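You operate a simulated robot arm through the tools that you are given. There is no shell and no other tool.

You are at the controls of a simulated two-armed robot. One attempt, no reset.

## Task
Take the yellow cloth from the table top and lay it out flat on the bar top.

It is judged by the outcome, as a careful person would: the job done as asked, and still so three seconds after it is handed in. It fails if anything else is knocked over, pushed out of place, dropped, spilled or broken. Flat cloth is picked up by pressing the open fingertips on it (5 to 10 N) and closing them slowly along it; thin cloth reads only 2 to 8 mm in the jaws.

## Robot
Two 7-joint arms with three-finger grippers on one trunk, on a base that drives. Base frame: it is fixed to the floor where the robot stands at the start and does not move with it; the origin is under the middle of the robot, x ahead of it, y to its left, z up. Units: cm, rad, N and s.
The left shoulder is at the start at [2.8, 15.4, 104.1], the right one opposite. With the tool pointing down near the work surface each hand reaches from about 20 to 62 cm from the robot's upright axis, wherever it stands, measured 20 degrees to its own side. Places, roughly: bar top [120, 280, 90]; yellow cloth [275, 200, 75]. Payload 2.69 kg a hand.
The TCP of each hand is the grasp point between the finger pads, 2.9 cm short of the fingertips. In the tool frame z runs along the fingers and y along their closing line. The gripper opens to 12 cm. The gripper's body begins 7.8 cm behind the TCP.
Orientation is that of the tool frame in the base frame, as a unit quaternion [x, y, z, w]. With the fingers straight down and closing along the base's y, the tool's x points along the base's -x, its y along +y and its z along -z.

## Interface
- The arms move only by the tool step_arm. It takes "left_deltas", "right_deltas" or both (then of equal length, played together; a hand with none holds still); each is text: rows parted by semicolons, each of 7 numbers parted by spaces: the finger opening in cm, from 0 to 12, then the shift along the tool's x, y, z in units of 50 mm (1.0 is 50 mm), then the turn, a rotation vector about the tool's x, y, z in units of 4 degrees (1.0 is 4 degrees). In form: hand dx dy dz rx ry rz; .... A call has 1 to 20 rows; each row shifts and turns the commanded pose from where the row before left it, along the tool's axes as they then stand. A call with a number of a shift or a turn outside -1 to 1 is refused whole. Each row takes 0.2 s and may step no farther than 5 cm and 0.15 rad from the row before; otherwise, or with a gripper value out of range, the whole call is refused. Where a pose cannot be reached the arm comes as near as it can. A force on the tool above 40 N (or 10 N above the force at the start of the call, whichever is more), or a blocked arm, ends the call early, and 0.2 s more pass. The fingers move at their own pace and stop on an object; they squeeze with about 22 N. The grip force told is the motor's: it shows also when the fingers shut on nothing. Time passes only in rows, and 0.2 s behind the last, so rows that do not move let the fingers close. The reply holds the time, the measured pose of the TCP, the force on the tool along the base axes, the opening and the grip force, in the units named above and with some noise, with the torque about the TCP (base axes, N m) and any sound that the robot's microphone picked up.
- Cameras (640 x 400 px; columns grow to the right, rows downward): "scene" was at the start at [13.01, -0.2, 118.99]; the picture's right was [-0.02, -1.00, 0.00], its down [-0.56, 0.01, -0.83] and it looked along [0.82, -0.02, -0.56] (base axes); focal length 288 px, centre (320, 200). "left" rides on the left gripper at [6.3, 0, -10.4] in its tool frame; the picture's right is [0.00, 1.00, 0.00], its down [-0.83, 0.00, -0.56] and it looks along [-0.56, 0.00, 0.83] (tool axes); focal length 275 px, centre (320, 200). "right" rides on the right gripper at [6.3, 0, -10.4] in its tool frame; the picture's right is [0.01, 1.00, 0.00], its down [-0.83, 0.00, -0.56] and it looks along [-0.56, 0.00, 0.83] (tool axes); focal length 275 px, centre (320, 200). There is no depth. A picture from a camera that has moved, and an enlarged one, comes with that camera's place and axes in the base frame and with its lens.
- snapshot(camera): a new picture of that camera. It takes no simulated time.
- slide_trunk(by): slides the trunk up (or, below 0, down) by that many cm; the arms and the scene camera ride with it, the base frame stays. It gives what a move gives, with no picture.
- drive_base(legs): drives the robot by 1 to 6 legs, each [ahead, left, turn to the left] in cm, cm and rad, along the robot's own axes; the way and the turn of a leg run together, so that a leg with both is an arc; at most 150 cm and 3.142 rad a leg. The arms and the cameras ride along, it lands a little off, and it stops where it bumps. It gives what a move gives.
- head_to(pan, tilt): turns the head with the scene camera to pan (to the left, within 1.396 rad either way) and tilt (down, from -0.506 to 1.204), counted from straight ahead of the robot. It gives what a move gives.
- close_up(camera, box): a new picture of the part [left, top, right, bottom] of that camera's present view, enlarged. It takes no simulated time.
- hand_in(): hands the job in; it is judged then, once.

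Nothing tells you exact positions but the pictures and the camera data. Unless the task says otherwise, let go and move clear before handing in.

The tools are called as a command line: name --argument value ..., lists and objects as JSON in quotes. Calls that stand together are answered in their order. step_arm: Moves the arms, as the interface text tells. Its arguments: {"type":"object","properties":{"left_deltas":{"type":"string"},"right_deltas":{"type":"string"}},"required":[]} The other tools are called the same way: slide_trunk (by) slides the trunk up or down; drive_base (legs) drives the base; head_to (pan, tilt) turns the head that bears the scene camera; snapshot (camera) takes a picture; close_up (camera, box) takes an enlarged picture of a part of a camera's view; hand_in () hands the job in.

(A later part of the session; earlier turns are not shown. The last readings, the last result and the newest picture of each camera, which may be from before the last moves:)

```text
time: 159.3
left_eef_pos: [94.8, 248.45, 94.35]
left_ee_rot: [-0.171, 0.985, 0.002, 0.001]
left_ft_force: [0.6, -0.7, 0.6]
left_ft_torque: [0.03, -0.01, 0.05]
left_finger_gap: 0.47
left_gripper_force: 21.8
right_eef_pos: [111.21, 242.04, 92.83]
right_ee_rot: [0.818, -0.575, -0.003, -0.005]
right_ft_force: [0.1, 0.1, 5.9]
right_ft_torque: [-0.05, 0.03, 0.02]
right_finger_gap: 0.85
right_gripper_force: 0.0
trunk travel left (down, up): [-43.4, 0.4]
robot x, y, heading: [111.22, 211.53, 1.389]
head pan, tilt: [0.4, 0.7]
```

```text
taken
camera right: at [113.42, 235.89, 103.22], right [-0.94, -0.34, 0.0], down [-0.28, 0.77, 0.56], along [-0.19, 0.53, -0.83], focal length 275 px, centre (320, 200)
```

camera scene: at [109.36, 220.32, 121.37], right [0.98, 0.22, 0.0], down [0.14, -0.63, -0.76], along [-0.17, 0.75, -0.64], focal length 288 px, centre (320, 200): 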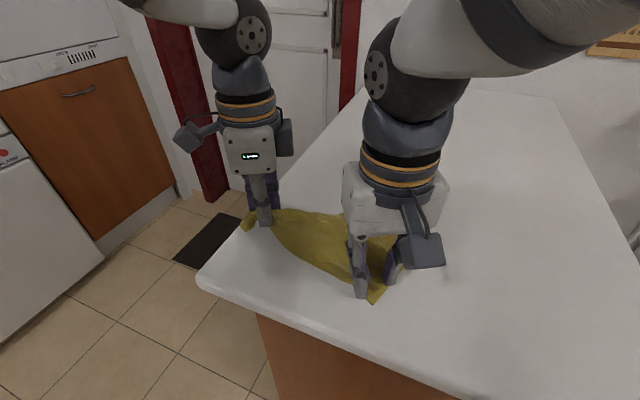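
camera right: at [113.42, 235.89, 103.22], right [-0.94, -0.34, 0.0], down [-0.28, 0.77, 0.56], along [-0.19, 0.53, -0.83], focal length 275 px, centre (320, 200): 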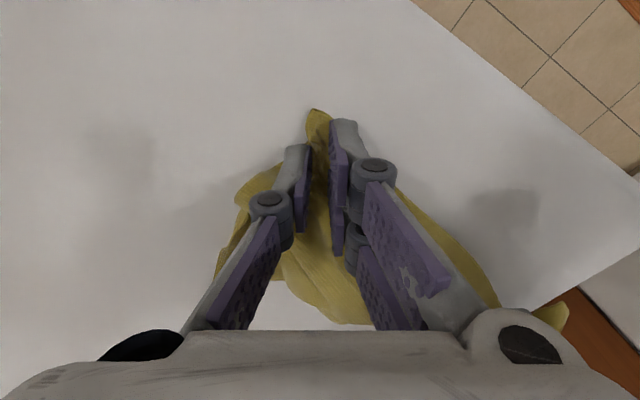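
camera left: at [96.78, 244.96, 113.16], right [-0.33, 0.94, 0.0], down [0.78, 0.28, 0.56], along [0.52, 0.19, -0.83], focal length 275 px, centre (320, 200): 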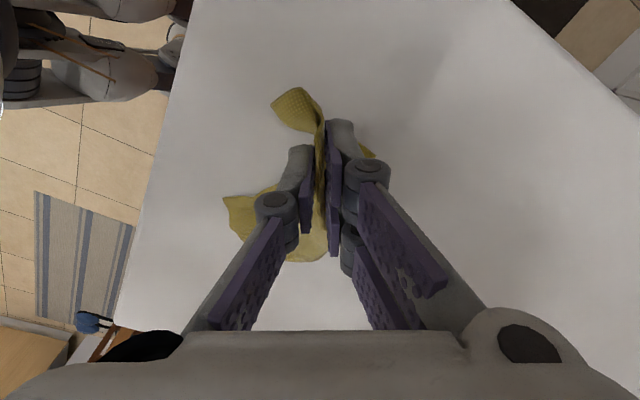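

step_arm --right_deltas "0.8 0 0 0.005 0 0 0; 0.6 0 0 0 0 0 0; 0.4 0 0 0.005 0 0 0; 0.2 0 0 0 0 0 0; 0 0 0 0 0 0 0; 0 0 0 0 0 0 0; 0 0 0 0 0 0 0"

snapshot --camera "right"

```text
time: 160.9
left_eef_pos: [94.99, 248.52, 94.43]
left_ee_rot: [-0.172, 0.985, 0.001, 0.001]
left_ft_force: [0.2, -1.7, 0.3]
left_ft_torque: [0.0, -0.03, 0.01]
left_finger_gap: 0.48
left_gripper_force: 22.0
right_eef_pos: [111.09, 242.02, 92.93]
right_ee_rot: [0.817, -0.576, -0.003, -0.004]
right_ft_force: [-1.5, 0.0, 1.8]
right_ft_torque: [0.02, 0.04, -0.01]
right_finger_gap: 0.17
right_gripper_force: 21.6
trunk travel left (down, up): [-43.4, 0.4]
robot x, y, heading: [111.38, 211.32, 1.391]
head pan, tilt: [0.4, 0.7]
```

```text
taken
camera right: at [113.39, 235.89, 103.24], right [-0.94, -0.34, 0.0], down [-0.28, 0.77, 0.57], along [-0.19, 0.53, -0.82], focal length 275 px, centre (320, 200)
```

right: 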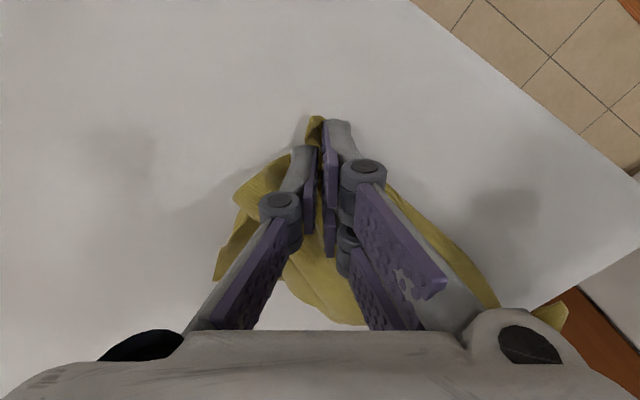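

The right reads 1.7 mm, likely a single layer at D. I lift both gently and look.

step_arm --left_deltas "0 0 0 -0.2 0 0 0; 0 0 0 -0.3 0 0 0; 0 0 0 -0.4 0 0 0; 0 0 0 -0.4 0 0 0; 0 0 0 -0.4 0 0 0; 0 0 0 0 0 0 0" --right_deltas "0 -0.02 0.035 -0.2 0 0 0; 0 -0.02 0.035 -0.3 0 0 0; 0 0 0 -0.4 0 0 0; 0 0 0 -0.4 0 0 0; 0 0 0 -0.4 0 0 0; 0 0 0 0 0 0 0"

snapshot --camera "scene"

snapshot --camera "right"

```text
time: 162.3
left_eef_pos: [94.75, 248.58, 102.62]
left_ee_rot: [-0.172, 0.985, 0.0, 0.001]
left_ft_force: [1.6, -0.1, -0.5]
left_ft_torque: [-0.01, -0.02, 0.01]
left_finger_gap: 0.49
left_gripper_force: 22.2
right_eef_pos: [110.87, 241.99, 101.34]
right_ee_rot: [0.818, -0.576, -0.003, -0.005]
right_ft_force: [-1.0, 0.3, 0.5]
right_ft_torque: [0.02, 0.05, 0.01]
right_finger_gap: 0.15
right_gripper_force: 21.8
trunk travel left (down, up): [-43.4, 0.4]
robot x, y, heading: [110.87, 211.56, 1.391]
head pan, tilt: [0.4, 0.7]
```

```text
taken
camera scene: at [109.36, 220.34, 121.36], right [0.98, 0.22, 0.0], down [0.14, -0.63, -0.76], along [-0.17, 0.75, -0.64], focal length 288 px, centre (320, 200)
```

scene: 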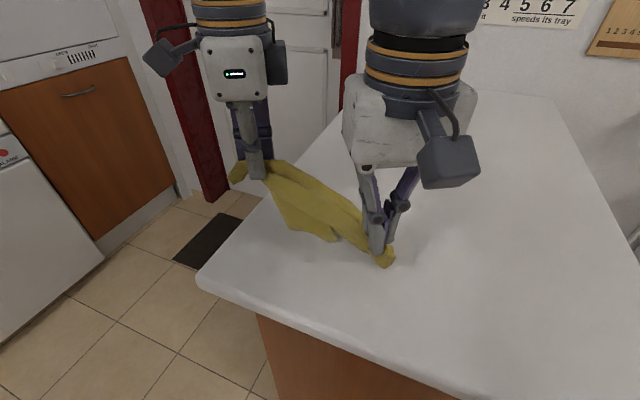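

```text
taken
camera right: at [113.12, 235.86, 111.68], right [-0.94, -0.34, 0.0], down [-0.28, 0.77, 0.56], along [-0.19, 0.53, -0.83], focal length 275 px, centre (320, 200)
```

right: 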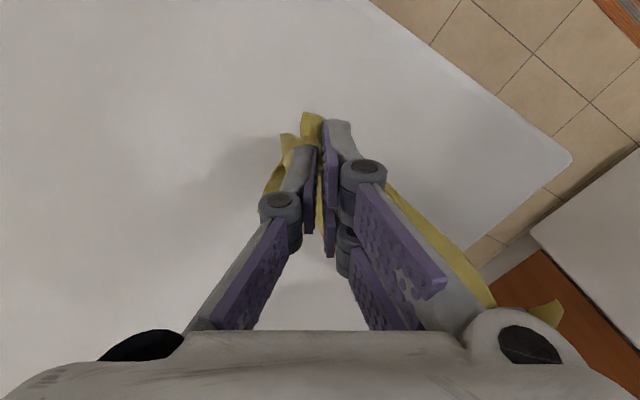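

Both corners come up. I raise the sheet and bring it over the middle of the bar to see how it hangs.

step_arm --left_deltas "0 -0.247 -0.112 -0.3 0 0 0; 0 -0.247 -0.112 -0.3 0 0 0; 0 -0.247 -0.112 -0.3 0 0 0; 0 -0.247 -0.112 -0.3 0 0 0; 0 -0.247 -0.112 -0.3 0 0 0; 0 -0.247 -0.112 -0.3 0 0 0; 0 -0.247 -0.112 -0.3 0 0 0; 0 -0.247 -0.112 -0.3 0 0 0; 0 -0.247 -0.112 -0.3 0 0 0; 0 -0.247 -0.112 -0.3 0 0 0; 0 0 0 0 0 0 0; 0 0 0 0 0 0 0" --right_deltas "0 0.043 -0.273 -0.326 0 0 0; 0 0.043 -0.273 -0.326 0 0 0; 0 0.043 -0.273 -0.326 0 0 0; 0 0.043 -0.273 -0.326 0 0 0; 0 0.043 -0.273 -0.326 0 0 0; 0 0.043 -0.273 -0.326 0 0 0; 0 0.043 -0.273 -0.326 0 0 0; 0 0.043 -0.273 -0.326 0 0 0; 0 0.043 -0.273 -0.326 0 0 0; 0 0.043 -0.273 -0.326 0 0 0; 0 0 0 0 0 0 0; 0 0 0 0 0 0 0"

head_to --pan 0.0 --tilt 0.6

snapshot --camera "scene"

```text
time: 164.9
left_eef_pos: [108.36, 247.59, 117.76]
left_ee_rot: [-0.171, 0.985, 0.001, 0.0]
left_ft_force: [0.3, -1.3, -1.0]
left_ft_torque: [0.0, 0.01, 0.01]
left_finger_gap: 0.45
left_gripper_force: 21.8
right_eef_pos: [124.45, 244.48, 117.64]
right_ee_rot: [0.818, -0.575, -0.003, -0.005]
right_ft_force: [0.2, 0.1, -0.3]
right_ft_torque: [0.03, -0.03, 0.01]
right_finger_gap: 0.16
right_gripper_force: 21.7
trunk travel left (down, up): [-43.4, 0.4]
robot x, y, heading: [111.38, 211.53, 1.392]
head pan, tilt: [0.4, 0.7]
```

```text
time: 165.8
left_eef_pos: [108.38, 247.55, 117.78]
left_ee_rot: [-0.171, 0.985, 0.001, 0.001]
left_ft_force: [-0.4, 0.8, 0.2]
left_ft_torque: [0.0, 0.0, 0.02]
left_finger_gap: 0.46
left_gripper_force: 22.3
right_eef_pos: [124.39, 244.46, 117.68]
right_ee_rot: [0.818, -0.576, -0.003, -0.004]
right_ft_force: [0.3, -0.2, -0.2]
right_ft_torque: [-0.01, -0.01, 0.04]
right_finger_gap: 0.13
right_gripper_force: 22.0
trunk travel left (down, up): [-43.4, 0.4]
robot x, y, heading: [111.17, 211.22, 1.394]
head pan, tilt: [0.0, 0.6]
```

```text
taken
camera scene: at [112.79, 220.73, 122.23], right [0.98, -0.18, 0.0], down [-0.1, -0.56, -0.82], along [0.15, 0.81, -0.57], focal length 288 px, centre (320, 200)
```

scene: 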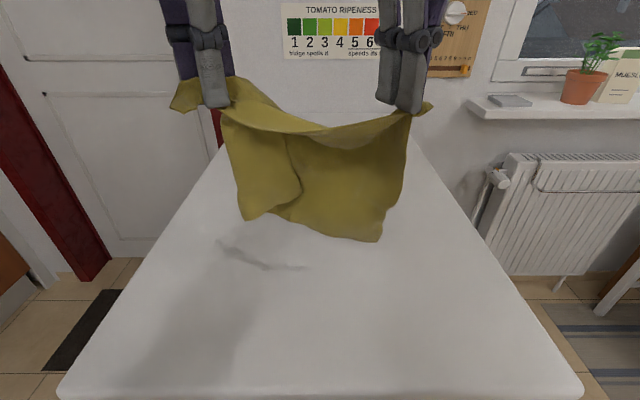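

The sheet now hangs about 17 cm deep from both hands with slack on top, so this tip is B: edge C–B, and A hangs below the right hand. I spread the hands gently to open it.

step_arm --left_deltas "0 0.087 0.05 0 0 0 0; 0 0.087 0.05 0 0 0 0; 0 0.087 0.05 0 0 0 0; 0 0.087 0.05 0 0 0 0; 0 0 0 0 0 0 0; 0 0 0 0 0 0 0" --right_deltas "0 0.05 -0.087 0 0 0 0; 0 0.05 -0.087 0 0 0 0; 0 0.05 -0.087 0 0 0 0; 0 0.05 -0.087 0 0 0 0; 0 0 0 0 0 0 0; 0 0 0 0 0 0 0"

close_up --camera "scene" --box '[150, 60, 450, 260]'

snapshot --camera "left"

snapshot --camera "right"

```text
time: 167.2
left_eef_pos: [106.38, 247.76, 117.73]
left_ee_rot: [-0.171, 0.985, 0.001, 0.001]
left_ft_force: [-0.1, -0.4, -0.2]
left_ft_torque: [0.0, 0.0, -0.03]
left_finger_gap: 0.41
left_gripper_force: 21.5
right_eef_pos: [126.29, 243.96, 117.61]
right_ee_rot: [0.817, -0.577, -0.004, -0.004]
right_ft_force: [0.4, 0.3, 0.4]
right_ft_torque: [0.02, 0.03, 0.0]
right_finger_gap: 0.0
right_gripper_force: 22.2
trunk travel left (down, up): [-43.4, 0.4]
robot x, y, heading: [110.99, 211.59, 1.389]
head pan, tilt: [0.0, 0.6]
```

```text
2.00 times, centred on (300, 160) of scene
camera zoom: at [112.8, 220.73, 122.23], right [0.98, -0.18, 0.0], down [-0.1, -0.56, -0.83], along [0.15, 0.81, -0.56], focal length 575 px, centre (360, 280)
```

zoom: 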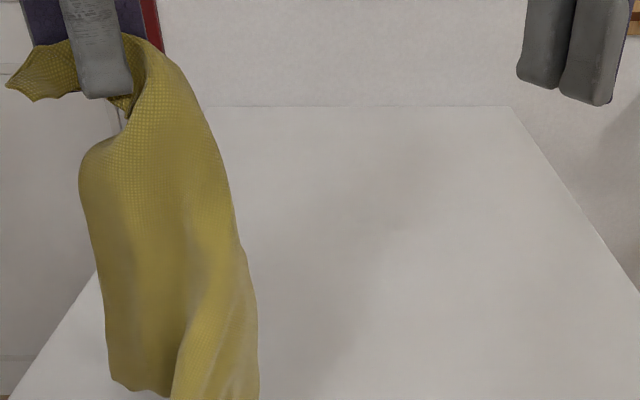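

```text
taken
camera left: at [100.43, 245.72, 128.23], right [-0.33, 0.94, 0.0], down [0.78, 0.28, 0.56], along [0.52, 0.19, -0.83], focal length 275 px, centre (320, 200)
```

left: 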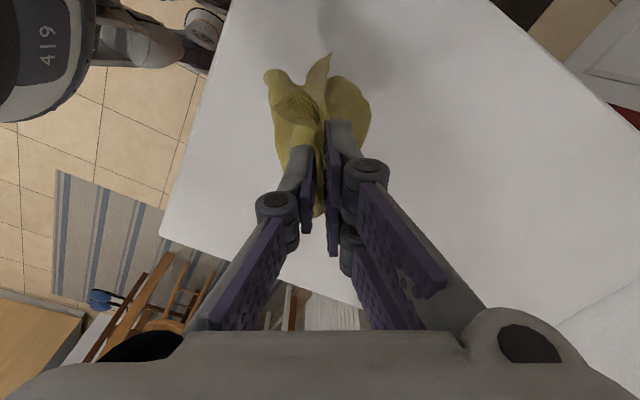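

```text
taken
camera right: at [128.52, 237.9, 128.04], right [-0.94, -0.34, 0.0], down [-0.28, 0.77, 0.56], along [-0.19, 0.53, -0.83], focal length 275 px, centre (320, 200)
```

right: 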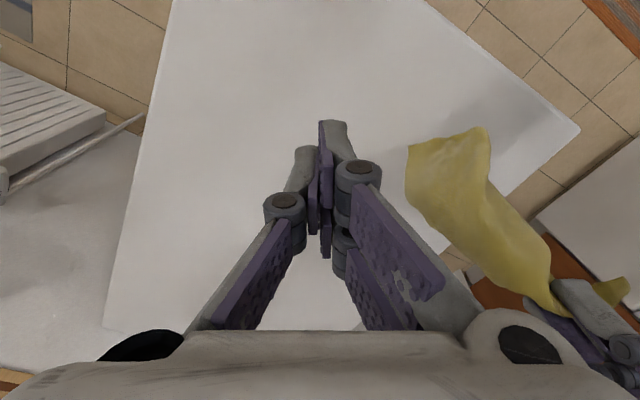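

The right grip slipped (it only held a thin pinch), but C is still firmly held on the left. I'll repeat the lay to the left and take B with a wider, deeper pinch, then avoid any tension.

step_arm --left_deltas "0 -0.292 -0.214 -0.08 0 0 0; 0 -0.292 -0.214 -0.08 0 0 0; 0 -0.292 -0.214 -0.08 0 0 0; 0 -0.292 -0.214 -0.08 0 0 0; 0 -0.292 -0.214 -0.08 0 0 0; 0 0 0 0 0 0 0; 0 0 0 0 0 0 0; 0 0 0 0 0 0 0; 0 0 0 0 0 0 0" --right_deltas "0 0.33 -0.58 0 0 0 0; 2 0.33 -0.58 0 0 0 0; 4 0.33 -0.58 0 0 0 0; 4 0.33 -0.58 0 0 0 0; 4 0 0 0 0 0 0; 4 0 0 0 0 0 0; 4 0 0 0 0 0 0; 4 0 0 0 0 0 0; 4 0 0 0 0 0 0"

snapshot --camera "scene"

snapshot --camera "right"

```text
time: 169.2
left_eef_pos: [114.84, 245.1, 119.82]
left_ee_rot: [-0.171, 0.985, 0.001, 0.001]
left_ft_force: [0.3, -0.4, -0.1]
left_ft_torque: [0.02, 0.03, 0.05]
left_finger_gap: 0.4
left_gripper_force: 22.0
right_eef_pos: [139.31, 241.77, 117.9]
right_ee_rot: [0.818, -0.576, -0.004, -0.004]
right_ft_force: [0.1, 0.3, -0.6]
right_ft_torque: [0.04, 0.04, 0.01]
right_finger_gap: 4.01
right_gripper_force: 0.1
trunk travel left (down, up): [-43.4, 0.4]
robot x, y, heading: [110.88, 211.5, 1.388]
head pan, tilt: [0.0, 0.6]
```

```text
taken
camera scene: at [112.8, 220.73, 122.23], right [0.98, -0.18, 0.0], down [-0.1, -0.56, -0.83], along [0.15, 0.81, -0.56], focal length 288 px, centre (320, 200)
```

scene: 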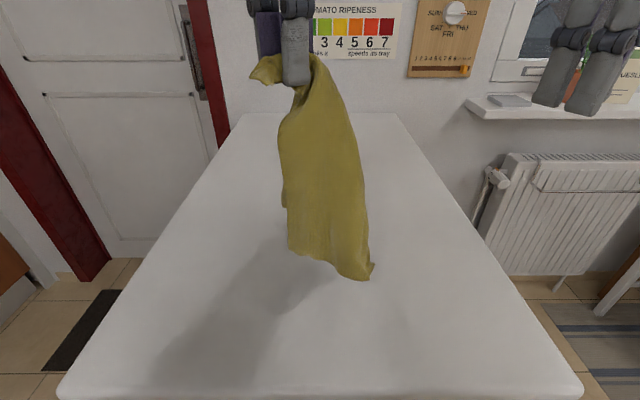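

```text
taken
camera right: at [141.56, 235.6, 128.32], right [-0.94, -0.34, 0.0], down [-0.28, 0.77, 0.57], along [-0.19, 0.53, -0.82], focal length 275 px, centre (320, 200)
```

right: 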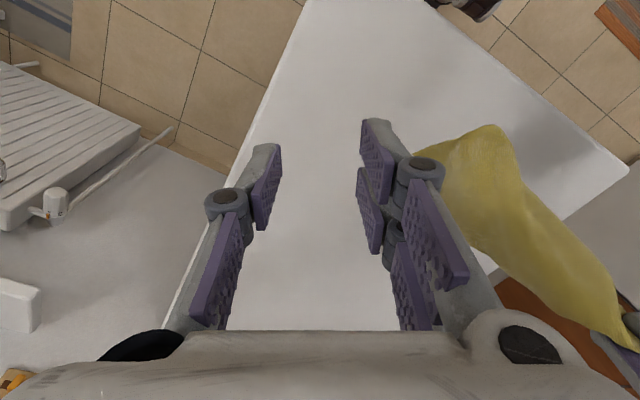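

step_arm --left_deltas "0 0 0 0.4 0 0 0; 0 0 0 0.4 0 0 0; 0 0.2 0.115 0.38 0 0 0; 0 0.2 0.115 0.38 0 0 0; 0 0.2 0.115 0.38 0 0 0; 0 0.2 0.115 0.38 0 0 0; 0 0.2 0.115 0.38 0 0 0; 0 0.2 0.115 0.38 0 0 0; 0 0.2 0.115 0.38 0 0 0; 0 0.278 0.159 0.34 0 0 0; 0 0.278 0.159 0.34 0 0 0; 0 0.278 0.159 0.34 0 0 0; 0 0.278 0.159 0.34 0 0 0; 0 0.278 0.159 0.3 0 0 0; 0 0 0 0 0 0 0"

head_to --pan 0.0 --tilt 0.85

snapshot --camera "scene"

snapshot --camera "right"

```text
time: 172.4
left_eef_pos: [99.14, 248.0, 94.02]
left_ee_rot: [-0.17, 0.985, 0.0, 0.001]
left_ft_force: [-0.6, 0.1, -0.1]
left_ft_torque: [0.03, 0.02, 0.01]
left_finger_gap: 0.39
left_gripper_force: 22.1
right_eef_pos: [139.36, 241.77, 118.0]
right_ee_rot: [0.817, -0.576, -0.004, -0.005]
right_ft_force: [-0.3, -0.4, 0.1]
right_ft_torque: [-0.02, 0.03, -0.01]
right_finger_gap: 4.01
right_gripper_force: 0.1
trunk travel left (down, up): [-43.4, 0.4]
robot x, y, heading: [111.15, 211.4, 1.394]
head pan, tilt: [0.0, 0.6]
```

```text
time: 173.2
left_eef_pos: [99.17, 248.19, 94.08]
left_ee_rot: [-0.172, 0.985, 0.001, 0.001]
left_ft_force: [-0.9, -0.7, -0.1]
left_ft_torque: [0.01, 0.0, 0.01]
left_finger_gap: 0.4
left_gripper_force: 21.9
right_eef_pos: [139.31, 241.72, 117.94]
right_ee_rot: [0.817, -0.576, -0.004, -0.004]
right_ft_force: [0.9, 0.1, -0.6]
right_ft_torque: [-0.01, 0.0, 0.0]
right_finger_gap: 4.0
right_gripper_force: 0.0
trunk travel left (down, up): [-43.4, 0.4]
robot x, y, heading: [110.79, 211.53, 1.397]
head pan, tilt: [0.0, 0.85]
```

```text
taken
camera scene: at [112.61, 219.72, 120.14], right [0.98, -0.18, 0.0], down [-0.13, -0.74, -0.66], along [0.12, 0.65, -0.75], focal length 288 px, centre (320, 200)
```

scene: 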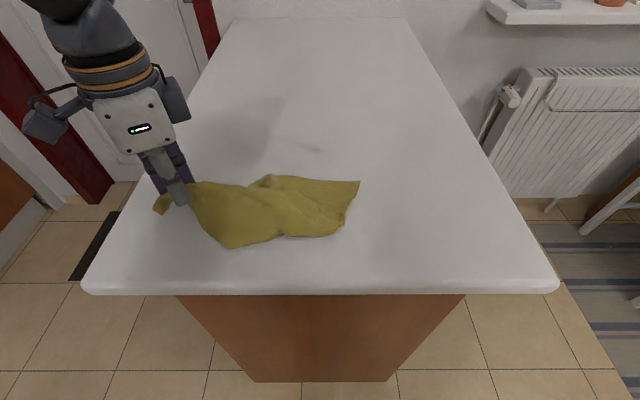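

```text
taken
camera right: at [141.55, 235.6, 128.32], right [-0.94, -0.34, 0.0], down [-0.28, 0.77, 0.57], along [-0.19, 0.53, -0.82], focal length 275 px, centre (320, 200)
```

right: 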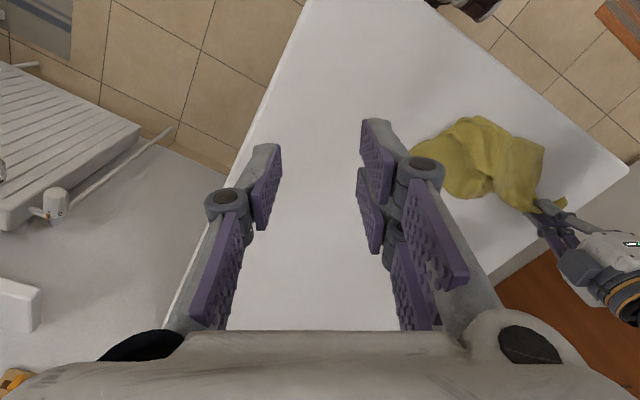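

close_up --camera "scene" --box '[140, 150, 380, 270]'

close_up --camera "right" --box '[400, 90, 600, 230]'

```text
2.67 times, centred on (260, 210) of scene
camera zoom: at [112.61, 219.72, 120.14], right [0.98, -0.18, 0.0], down [-0.13, -0.74, -0.66], along [0.12, 0.65, -0.75], focal length 767 px, centre (480, 173)
```

zoom: 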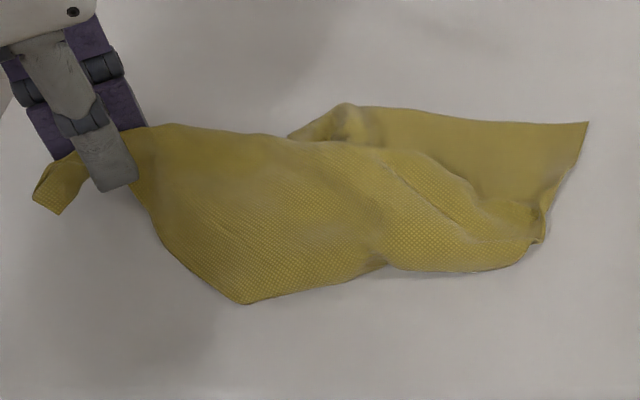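

```text
2.86 times, centred on (500, 160) of right
camera zoom: at [141.55, 235.6, 128.32], right [-0.94, -0.34, 0.0], down [-0.28, 0.77, 0.57], along [-0.19, 0.53, -0.82], focal length 786 px, centre (-194, 314)
```

zoom: 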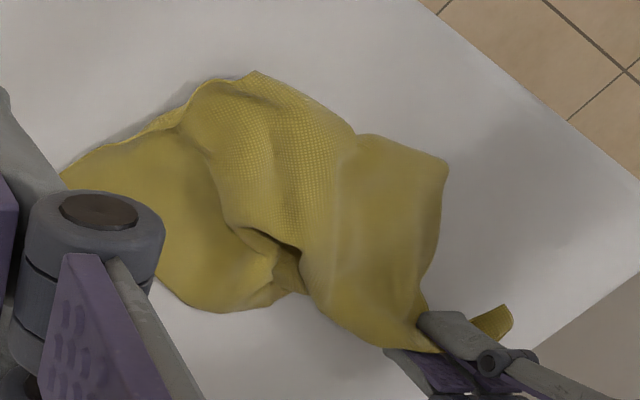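

A clean corner F at the far right (about (123.7,248.2)) lies single-layered on bare bar, ~25 cm from C, so most likely B. I bring the right hand over it, turned to close along its far edge, with a 4 cm opening.

step_arm --right_deltas "4 -0.476 0.64 0 0 0 0; 4 -0.476 0.64 0 0 0 0; 4 -0.476 0.64 0 0 0 0; 4 -0.476 0.64 0 0 0 0; 4 -0.476 0.64 0 0 0 0; 4 0 0 0.5 0 0 1; 4 0 0 0.5 0 0 1; 4 0 0 0.5 0 0 1; 4 0 0 0.5 0 0 1; 4 0 0 0.5 0 0 1; 4 0 0 0.5 0 0 1; 4 0 0 0.5 0 0 1; 4 0 0 0.3 0 0 1; 4 0 0 0 0 0 1; 4 0 0 0 0 0 0"

snapshot --camera "right"

snapshot --camera "scene"

```text
time: 176.4
left_eef_pos: [99.09, 248.25, 94.1]
left_ee_rot: [-0.172, 0.985, 0.001, 0.001]
left_ft_force: [0.1, 0.3, 0.5]
left_ft_torque: [-0.02, -0.01, -0.02]
left_finger_gap: 0.39
left_gripper_force: 21.6
right_eef_pos: [120.38, 247.83, 98.72]
right_ee_rot: [-0.598, 0.801, 0.004, 0.003]
right_ft_force: [-0.4, -0.5, 0.0]
right_ft_torque: [0.01, 0.01, -0.01]
right_finger_gap: 4.02
right_gripper_force: 0.1
trunk travel left (down, up): [-43.4, 0.4]
robot x, y, heading: [110.75, 211.09, 1.395]
head pan, tilt: [0.0, 0.85]
```

```text
taken
camera right: at [118.77, 241.52, 109.15], right [-0.96, 0.28, 0.0], down [0.23, 0.79, 0.56], along [0.15, 0.54, -0.83], focal length 275 px, centre (320, 200)
```

right: 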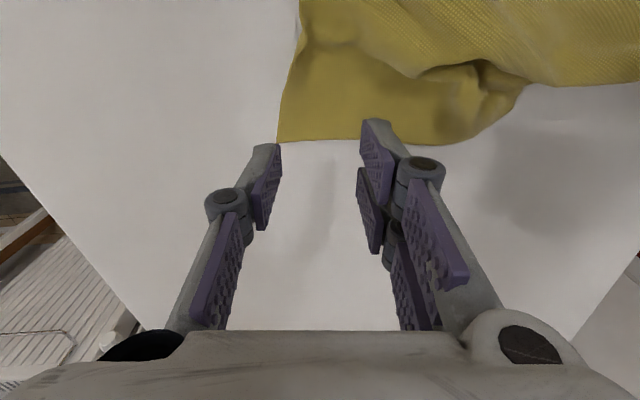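

```text
taken
camera scene: at [112.2, 219.81, 120.16], right [0.99, -0.12, 0.0], down [-0.09, -0.74, -0.66], along [0.08, 0.66, -0.75], focal length 288 px, centre (320, 200)
```

scene: 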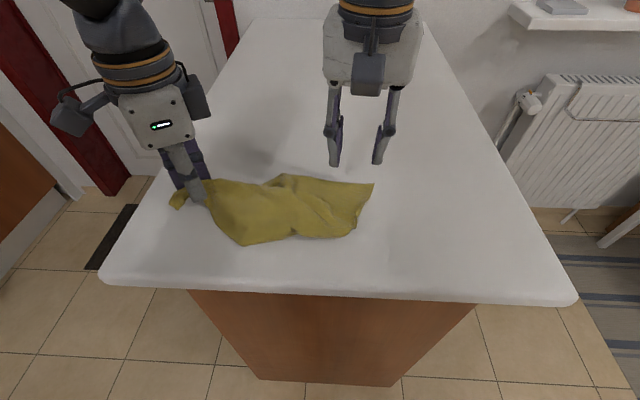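

F is at (123.65,247.95) and its far edge is parallel to the closing line. I shift slightly inward and lower to contact.

step_arm --right_deltas "4 0.12 0.08 0.4 0 0 0; 4 0 0 0.4 0 0 0; 4 0 0 0.2 0 0 0; 4 0 0 0.06 0 0 0; 4 0 0 0.04 0 0 0; 4 0 0 0 0 0 0"

snapshot --camera "right"

```text
time: 177.8
left_eef_pos: [99.13, 248.24, 94.12]
left_ee_rot: [-0.17, 0.985, 0.001, 0.0]
left_ft_force: [0.2, 0.1, 0.6]
left_ft_torque: [0.02, 0.0, 0.0]
left_finger_gap: 0.41
left_gripper_force: 21.6
right_eef_pos: [119.68, 247.43, 93.22]
right_ee_rot: [-0.601, 0.8, 0.005, 0.004]
right_ft_force: [-0.2, -0.4, -0.7]
right_ft_torque: [-0.02, -0.03, -0.05]
right_finger_gap: 3.98
right_gripper_force: 0.0
trunk travel left (down, up): [-43.4, 0.4]
robot x, y, heading: [111.21, 211.3, 1.389]
head pan, tilt: [0.0, 0.85]
```

```text
taken
camera right: at [118.15, 241.13, 103.56], right [-0.96, 0.28, 0.0], down [0.23, 0.79, 0.57], along [0.15, 0.54, -0.82], focal length 275 px, centre (320, 200)
```

right: 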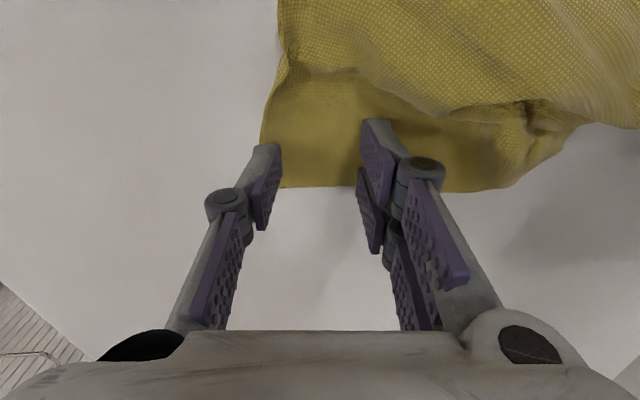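

step_arm --right_deltas "4 0 0.06 0.03 0 0 0; 4 0 0 0.03 0 0 0; 4 0 0 0.02 0 0 0; 4 0 0 0 0 0 0"

```text
time: 178.8
left_eef_pos: [99.13, 248.09, 94.27]
left_ee_rot: [-0.171, 0.985, 0.002, 0.002]
left_ft_force: [-0.2, 0.8, -0.9]
left_ft_torque: [-0.03, 0.0, -0.02]
left_finger_gap: 0.41
left_gripper_force: 22.3
right_eef_pos: [119.59, 247.51, 93.04]
right_ee_rot: [-0.6, 0.8, 0.006, 0.004]
right_ft_force: [0.6, 1.1, 10.7]
right_ft_torque: [-0.02, -0.25, 0.04]
right_finger_gap: 4.07
right_gripper_force: 0.2
trunk travel left (down, up): [-43.4, 0.4]
robot x, y, heading: [110.93, 211.43, 1.391]
head pan, tilt: [0.0, 0.85]
```

Contact at about 11 N. Closing slowly from 4 cm.

step_arm --right_deltas "3.8 0 0 0 0 0 0; 3.6 0 0 0 0 0 0; 3.4 0 0 0 0 0 0; 3.2 0 0 0 0 0 0; 3.0 0 0 0 0 0 0; 2.8 0 0 0 0 0 0; 2.6 0 0 0 0 0 0; 2.4 0 0 0 0 0 0; 2.2 0 0 0 0 0 0; 2.0 0 0 0 0 0 0"

snapshot --camera "right"

```text
time: 181.0
left_eef_pos: [99.06, 248.23, 94.01]
left_ee_rot: [-0.171, 0.985, 0.002, 0.001]
left_ft_force: [0.9, -0.1, 0.0]
left_ft_torque: [0.03, 0.01, 0.0]
left_finger_gap: 0.39
left_gripper_force: 22.2
right_eef_pos: [119.53, 247.48, 92.87]
right_ee_rot: [-0.6, 0.8, 0.006, 0.002]
right_ft_force: [-0.3, -0.2, 16.0]
right_ft_torque: [-0.11, 0.11, -0.01]
right_finger_gap: 1.89
right_gripper_force: 0.0
trunk travel left (down, up): [-43.4, 0.4]
robot x, y, heading: [110.89, 211.17, 1.386]
head pan, tilt: [0.0, 0.85]
```

```text
taken
camera right: at [117.87, 241.13, 103.26], right [-0.96, 0.28, 0.0], down [0.23, 0.79, 0.57], along [0.15, 0.55, -0.82], focal length 275 px, centre (320, 200)
```

right: 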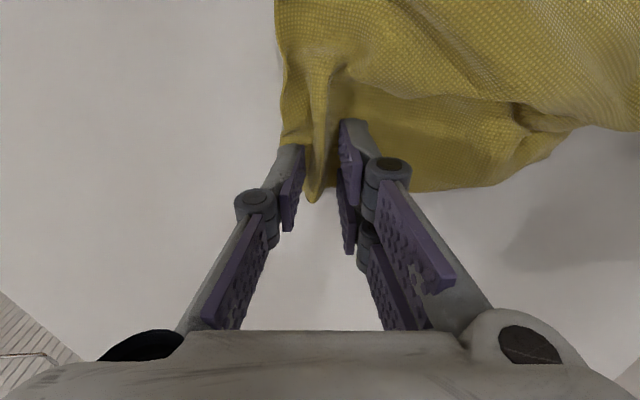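

A good tall ridge has formed between the fingers. I close the rest of the way.

step_arm --right_deltas "1.8 0 0 0 0 0 0; 1.6 0 0 0 0 0 0; 1.4 0 0 0 0 0 0; 1.2 0 0 0 0 0 0; 1.0 0 0 0 0 0 0; 0.8 0 0 0 0 0 0; 0.6 0 0 0 0 0 0; 0.4 0 0 0 0 0 0; 0.2 0 0 0 0 0 0; 0 0 0 0 0 0 0; 0 0 0 0 0 0 0; 0 0 0 0 0 0 0"

snapshot --camera "right"

snapshot --camera "scene"

```text
time: 183.6
left_eef_pos: [99.13, 248.23, 94.0]
left_ee_rot: [-0.172, 0.985, 0.0, 0.001]
left_ft_force: [-0.1, 0.0, 0.0]
left_ft_torque: [0.03, -0.01, -0.02]
left_finger_gap: 0.39
left_gripper_force: 21.9
right_eef_pos: [119.55, 247.3, 92.87]
right_ee_rot: [-0.6, 0.8, 0.004, 0.003]
right_ft_force: [0.1, -0.9, 0.0]
right_ft_torque: [0.04, 0.0, -0.02]
right_finger_gap: 0.2
right_gripper_force: 20.2
trunk travel left (down, up): [-43.4, 0.4]
robot x, y, heading: [111.3, 211.35, 1.398]
head pan, tilt: [0.0, 0.85]
```

```text
taken
camera right: at [117.89, 241.2, 103.22], right [-0.96, 0.28, 0.0], down [0.23, 0.79, 0.57], along [0.15, 0.54, -0.82], focal length 275 px, centre (320, 200)
```

right: 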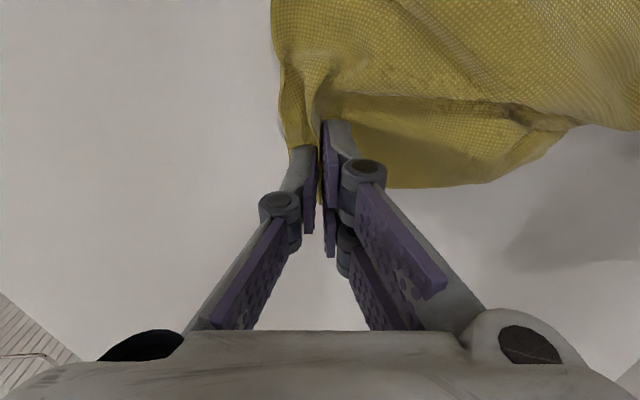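

```text
taken
camera scene: at [111.84, 219.61, 119.83], right [1.0, -0.08, 0.0], down [-0.06, -0.77, -0.63], along [0.05, 0.63, -0.78], focal length 288 px, centre (320, 200)
```

scene: 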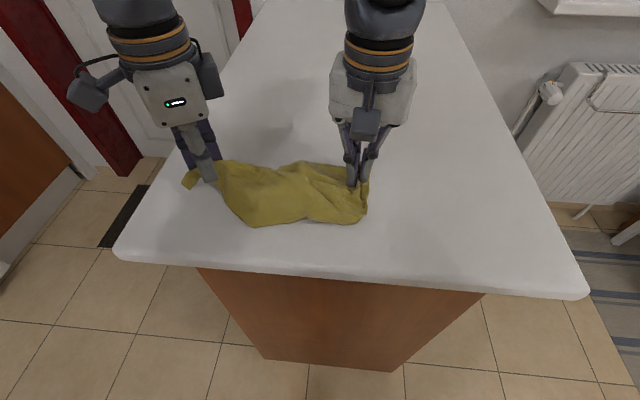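

The right now reads 2.0 mm with a deep ridge. I lift both together, drawing the hands slightly closer so nothing is under tension.

step_arm --left_deltas "0 0 0 -0.1 0 0 0; 0 0 0 -0.2 0 0 0; 0 0 0 -0.3 0 0 0; 0 0 0 -0.3 0 0 0; 0 0 0 -0.3 0 0 0; 0 0 0 -0.3 0 0 0; 0 0 0 0 0 0 0" --right_deltas "0 0.01 0.1 -0.1 0 0 0; 0 0.01 0.1 -0.2 0 0 0; 0 0.01 0.1 -0.3 0 0 0; 0 0.01 0.1 -0.3 0 0 0; 0 0 0 -0.3 0 0 0; 0 0 0 -0.3 0 0 0; 0 0 0 0 0 0 0"

snapshot --camera "scene"

snapshot --camera "right"

```text
time: 185.2
left_eef_pos: [99.08, 248.2, 101.63]
left_ee_rot: [-0.172, 0.985, 0.001, 0.001]
left_ft_force: [0.5, 0.2, -0.1]
left_ft_torque: [-0.04, -0.04, 0.0]
left_finger_gap: 0.4
left_gripper_force: 21.5
right_eef_pos: [117.62, 247.93, 100.28]
right_ee_rot: [-0.598, 0.801, 0.004, 0.001]
right_ft_force: [-1.2, -0.2, 0.0]
right_ft_torque: [0.01, 0.02, 0.0]
right_finger_gap: 0.29
right_gripper_force: 21.9
trunk travel left (down, up): [-43.4, 0.4]
robot x, y, heading: [110.88, 211.55, 1.387]
head pan, tilt: [0.0, 0.85]
```

```text
taken
camera scene: at [111.89, 220.41, 121.1], right [1.0, -0.08, 0.0], down [-0.05, -0.66, -0.75], along [0.06, 0.74, -0.67], focal length 288 px, centre (320, 200)
```

scene: 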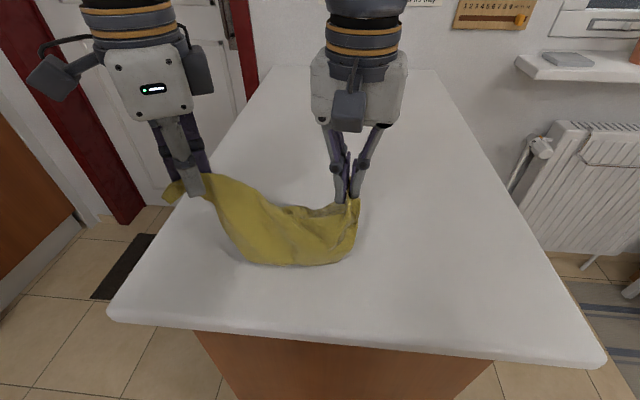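

```text
taken
camera right: at [116.01, 241.66, 110.6], right [-0.96, 0.28, 0.0], down [0.23, 0.79, 0.56], along [0.15, 0.54, -0.83], focal length 275 px, centre (320, 200)
```

right: 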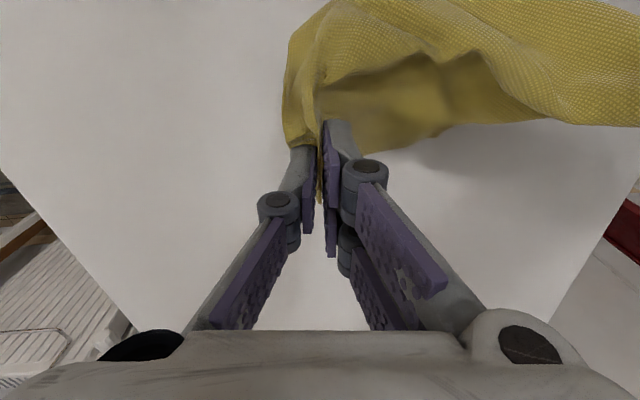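

Both hold (4.0 and 2.9 mm). I lift higher and shift to the middle of the bar to see the hang.

step_arm --left_deltas "0 -0.174 -0.1 -0.4 0 0 0; 0 -0.174 -0.1 -0.4 0 0 0; 0 -0.174 -0.1 -0.4 0 0 0; 0 -0.174 -0.1 -0.4 0 0 0; 0 -0.174 -0.1 -0.4 0 0 0; 0 -0.174 -0.1 -0.4 0 0 0; 0 -0.174 -0.1 -0.4 0 0 0; 0 -0.174 -0.1 -0.4 0 0 0; 0 0 0 0 0 0 0; 0 0 0 0 0 0 0" --right_deltas "0 -0.021 -0.199 -0.42 0 0 0; 0 -0.021 -0.199 -0.42 0 0 0; 0 -0.021 -0.199 -0.42 0 0 0; 0 -0.021 -0.199 -0.42 0 0 0; 0 -0.021 -0.199 -0.42 0 0 0; 0 -0.021 -0.199 -0.42 0 0 0; 0 -0.021 -0.199 -0.42 0 0 0; 0 -0.021 -0.199 -0.42 0 0 0; 0 0 0 0 0 0 0; 0 0 0 0 0 0 0"

snapshot --camera "scene"

snapshot --camera "right"

snapshot --camera "left"

```text
time: 187.4
left_eef_pos: [107.26, 246.71, 117.79]
left_ee_rot: [-0.172, 0.985, 0.001, 0.0]
left_ft_force: [0.0, -0.3, -0.5]
left_ft_torque: [0.04, -0.02, -0.01]
left_finger_gap: 0.38
left_gripper_force: 21.9
right_eef_pos: [125.52, 246.12, 117.22]
right_ee_rot: [-0.6, 0.8, 0.005, 0.005]
right_ft_force: [-1.4, 0.3, -0.5]
right_ft_torque: [0.01, 0.0, -0.02]
right_finger_gap: 0.31
right_gripper_force: 23.9
trunk travel left (down, up): [-43.4, 0.4]
robot x, y, heading: [111.01, 211.27, 1.396]
head pan, tilt: [0.0, 0.85]
```

```text
taken
camera scene: at [112.62, 219.72, 120.14], right [0.98, -0.18, 0.0], down [-0.13, -0.74, -0.66], along [0.12, 0.65, -0.75], focal length 288 px, centre (320, 200)
```

scene: 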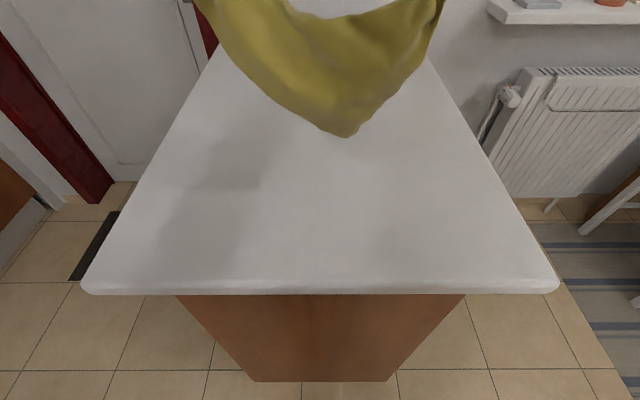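

```text
taken
camera right: at [123.91, 239.85, 127.61], right [-0.96, 0.28, 0.0], down [0.23, 0.79, 0.57], along [0.15, 0.54, -0.82], focal length 275 px, centre (320, 200)
```

right: 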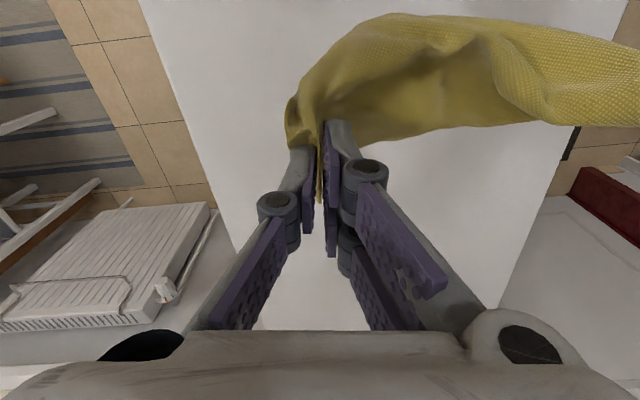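

```text
taken
camera left: at [101.24, 244.57, 128.17], right [-0.33, 0.94, 0.0], down [0.78, 0.28, 0.56], along [0.52, 0.19, -0.83], focal length 275 px, centre (320, 200)
```

left: 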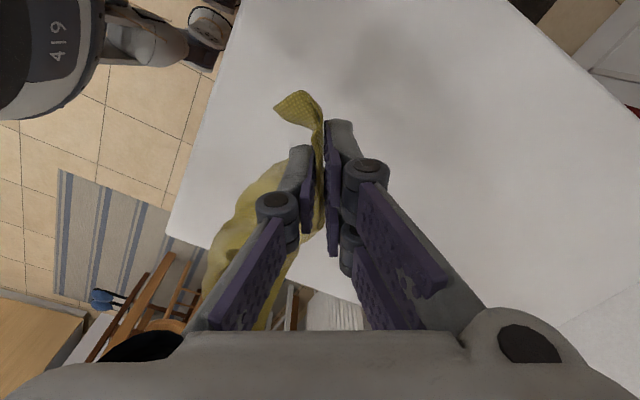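

head_to --pan 0.0 --tilt 0.55

snapshot --camera "scene"

close_up --camera "scene" --box '[170, 60, 450, 250]'

```text
time: 188.2
left_eef_pos: [107.21, 246.64, 117.61]
left_ee_rot: [-0.172, 0.985, 0.001, 0.001]
left_ft_force: [-0.9, 0.3, 0.5]
left_ft_torque: [0.01, -0.03, -0.01]
left_finger_gap: 0.4
left_gripper_force: 21.7
right_eef_pos: [125.47, 246.13, 117.3]
right_ee_rot: [-0.6, 0.8, 0.004, 0.003]
right_ft_force: [1.3, -0.9, 1.0]
right_ft_torque: [0.01, 0.02, 0.01]
right_finger_gap: 0.19
right_gripper_force: 19.9
trunk travel left (down, up): [-43.4, 0.4]
robot x, y, heading: [110.93, 211.46, 1.39]
head pan, tilt: [0.0, 0.55]
```

```text
taken
camera scene: at [112.82, 220.87, 122.67], right [0.98, -0.18, 0.0], down [-0.09, -0.51, -0.85], along [0.15, 0.84, -0.52], focal length 288 px, centre (320, 200)
```

scene: 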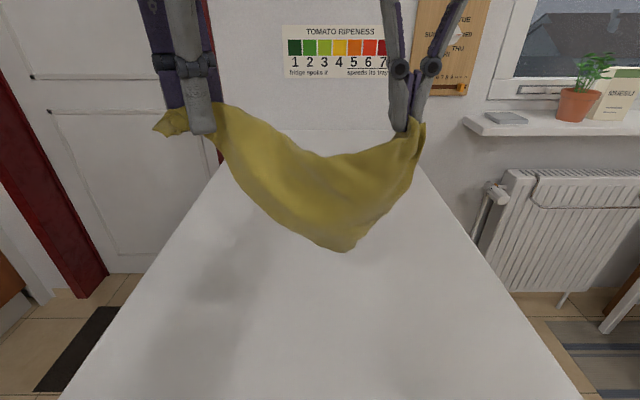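

```text
2.11 times, centred on (310, 155) of scene
camera zoom: at [112.82, 220.87, 122.67], right [0.98, -0.18, 0.0], down [-0.09, -0.51, -0.85], along [0.15, 0.84, -0.52], focal length 606 px, centre (341, 295)
```

zoom: 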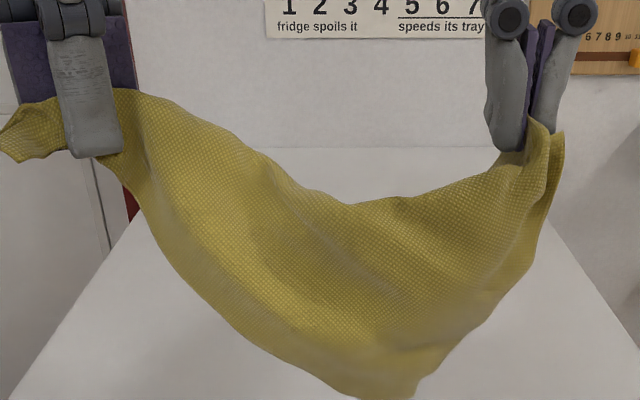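

The cloth now sags like a hammock between the hands — possibly diagonal corners. I spread the hands a little at a time, watching forces and shape.

step_arm --left_deltas "0 0.087 0.05 0 0 0 0; 0 0.087 0.05 0 0 0 0; 0 0.087 0.05 0 0 0 0; 0 0 0 0 0 0 0; 0 0 0 0 0 0 0" --right_deltas "0 -0.011 -0.1 0 0 0 0; 0 -0.011 -0.1 0 0 0 0; 0 -0.011 -0.1 0 0 0 0; 0 0 0 0 0 0 0; 0 0 0 0 0 0 0"

close_up --camera "scene" --box '[150, 60, 470, 260]'

```text
time: 189.4
left_eef_pos: [105.68, 247.11, 117.71]
left_ee_rot: [-0.171, 0.985, 0.001, 0.001]
left_ft_force: [0.7, -0.2, -1.1]
left_ft_torque: [-0.01, 0.03, 0.0]
left_finger_gap: 0.41
left_gripper_force: 21.7
right_eef_pos: [126.94, 245.69, 117.19]
right_ee_rot: [-0.599, 0.801, 0.005, 0.003]
right_ft_force: [0.0, 0.2, -0.3]
right_ft_torque: [0.02, 0.03, -0.03]
right_finger_gap: 0.31
right_gripper_force: 24.0
trunk travel left (down, up): [-43.4, 0.4]
robot x, y, heading: [111.31, 211.42, 1.391]
head pan, tilt: [0.0, 0.55]
```

```text
2.00 times, centred on (310, 160) of scene
camera zoom: at [112.82, 220.87, 122.68], right [0.98, -0.18, 0.0], down [-0.09, -0.51, -0.85], along [0.15, 0.84, -0.52], focal length 575 px, centre (340, 280)
```

zoom: 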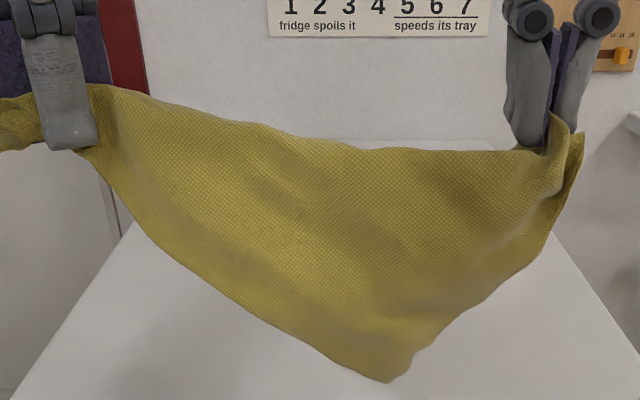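

snapshot --camera "right"

snapshot --camera "left"

```text
taken
camera right: at [125.32, 239.59, 127.51], right [-0.96, 0.28, 0.0], down [0.23, 0.79, 0.57], along [0.15, 0.54, -0.82], focal length 275 px, centre (320, 200)
```

right: 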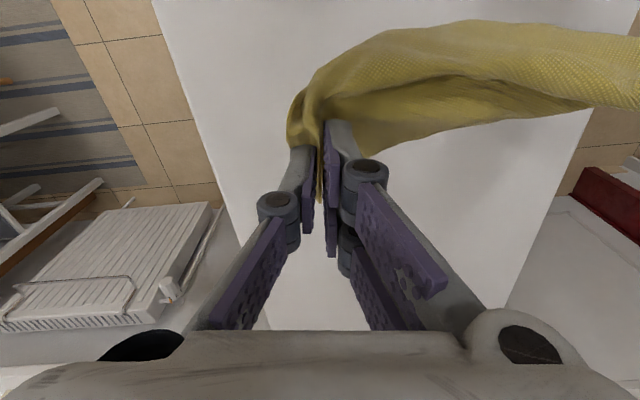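

```text
taken
camera left: at [99.74, 244.89, 128.17], right [-0.33, 0.94, 0.0], down [0.78, 0.28, 0.56], along [0.53, 0.19, -0.83], focal length 275 px, centre (320, 200)
```

left: 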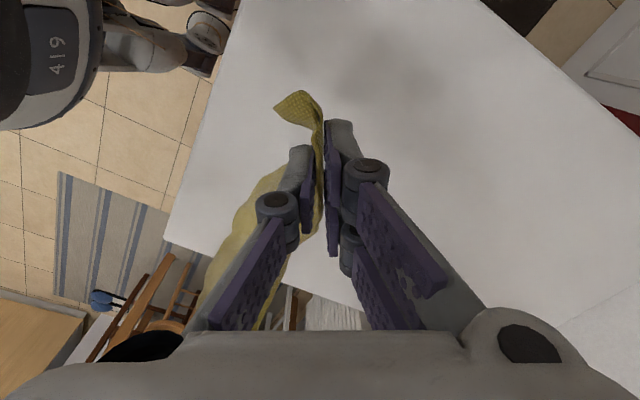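

step_arm --left_deltas "0 0.07 0.04 0 0 0 0; 0 0.07 0.04 0 0 0 0; 0 0 0 0 0 0 0; 0 0 0 0 0 0 0" --right_deltas "0 -0.008 -0.08 0 0 0 0; 0 -0.008 -0.08 0 0 0 0; 0 0 0 0 0 0 0; 0 0 0 0 0 0 0"

close_up --camera "scene" --box '[150, 60, 470, 260]'

```text
time: 190.4
left_eef_pos: [104.83, 247.18, 117.63]
left_ee_rot: [-0.171, 0.985, 0.001, 0.001]
left_ft_force: [1.1, -0.2, 0.2]
left_ft_torque: [-0.03, -0.05, -0.01]
left_finger_gap: 0.4
left_gripper_force: 21.8
right_eef_pos: [127.66, 245.86, 117.07]
right_ee_rot: [-0.599, 0.801, 0.004, 0.003]
right_ft_force: [-1.9, 0.5, -0.2]
right_ft_torque: [0.05, 0.12, -0.05]
right_finger_gap: 0.19
right_gripper_force: 20.7
trunk travel left (down, up): [-43.4, 0.4]
robot x, y, heading: [111.14, 211.52, 1.391]
head pan, tilt: [0.0, 0.55]
```

```text
2.00 times, centred on (310, 160) of scene
camera zoom: at [112.81, 220.87, 122.68], right [0.98, -0.18, 0.0], down [-0.09, -0.51, -0.85], along [0.15, 0.84, -0.52], focal length 575 px, centre (340, 280)
```

zoom: 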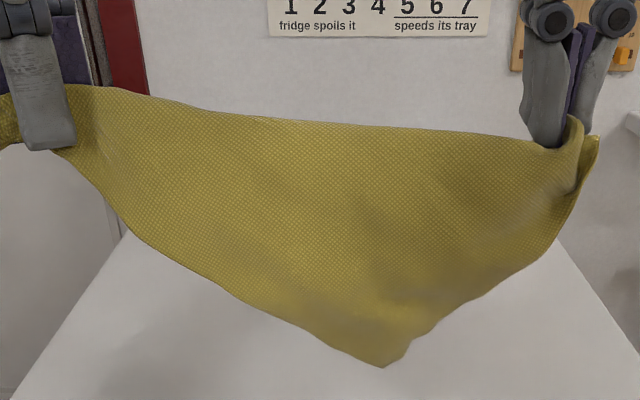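

At 22.9 cm it's just taut, so the hands hold C and B after all, with the A corner twisted behind by the right pinch. I give back some slack and turn the right hand clockwise to untwist A.

step_arm --left_deltas "0 -0.1 -0.06 0 0 0 0; 0 -0.1 -0.06 0 0 0 0; 0 0 0 0 0 0 0; 0 0 0 0 0 0 0; 0 0 0 0 0 0 0; 0 0 0 0 0 0 0; 0 0 0 0 0 0 0; 0 0 0 0 0 0 0; 0 0 0 0 0 0 0; 0 0 0 0 0 0 0; 0 0 0 0 0 0 0; 0 0 0 0 0 0 0; 0 0 0 0 0 0 0; 0 0 0 0 0 0 0; 0 0 0 0 0 0 0; 0 0 0 0 0 0 0; 0 0 0 0 0 0 0" --right_deltas "0 0.01 0.1 0 0 0 0; 0 0.01 0.1 0 0 0 0; 0 0 0 0 0 0 1; 0 0 0 0 0 0 1; 0 0 0 0 0 0 1; 0 0 0 0 0 0 1; 0 0 0 0 0 0 1; 0 0 0 0 0 0 1; 0 0 0 0 0 0 1; 0 0 0 0 0 0 1; 0 0 0 0 0 0 1; 0 0 0 0 0 0 1; 0 0 0 0 0 0 1; 0 0 0 0 0 0 1; 0 0 0 0 0 0 1; 0 0 0 0 0 0 1; 0 0 0 0 0 0 0"

snapshot --camera "scene"

close_up --camera "scene" --box '[150, 60, 470, 260]'

```text
time: 194.0
left_eef_pos: [105.97, 246.88, 117.68]
left_ee_rot: [-0.172, 0.985, 0.001, 0.001]
left_ft_force: [-0.3, -0.1, -0.8]
left_ft_torque: [-0.03, -0.01, -0.04]
left_finger_gap: 0.42
left_gripper_force: 22.3
right_eef_pos: [126.9, 245.9, 117.14]
right_ee_rot: [-0.153, 0.988, 0.007, 0.001]
right_ft_force: [-0.9, 0.9, -1.4]
right_ft_torque: [0.03, -0.01, 0.01]
right_finger_gap: 0.27
right_gripper_force: 24.7
trunk travel left (down, up): [-43.4, 0.4]
robot x, y, heading: [111.27, 211.26, 1.388]
head pan, tilt: [0.0, 0.55]
```

```text
taken
camera scene: at [112.82, 220.87, 122.68], right [0.98, -0.18, 0.0], down [-0.09, -0.51, -0.85], along [0.15, 0.84, -0.52], focal length 288 px, centre (320, 200)
```

scene: 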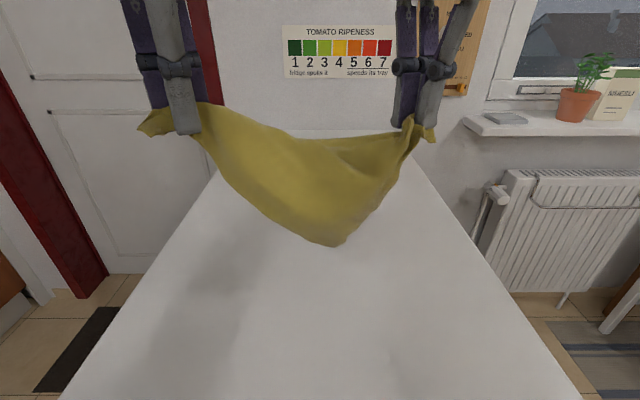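

```text
2.00 times, centred on (310, 160) of scene
camera zoom: at [112.82, 220.87, 122.68], right [0.98, -0.18, 0.0], down [-0.09, -0.51, -0.85], along [0.15, 0.84, -0.52], focal length 575 px, centre (340, 280)
```

zoom: 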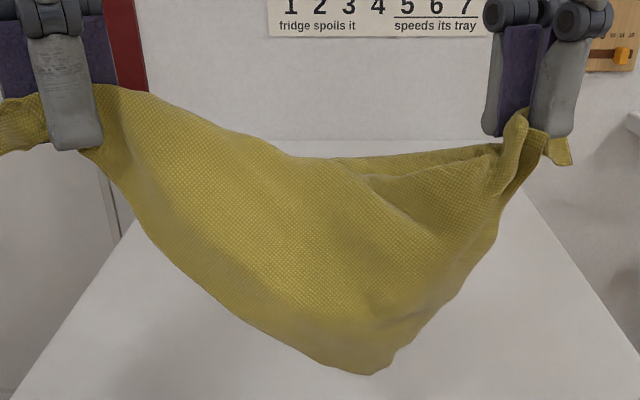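

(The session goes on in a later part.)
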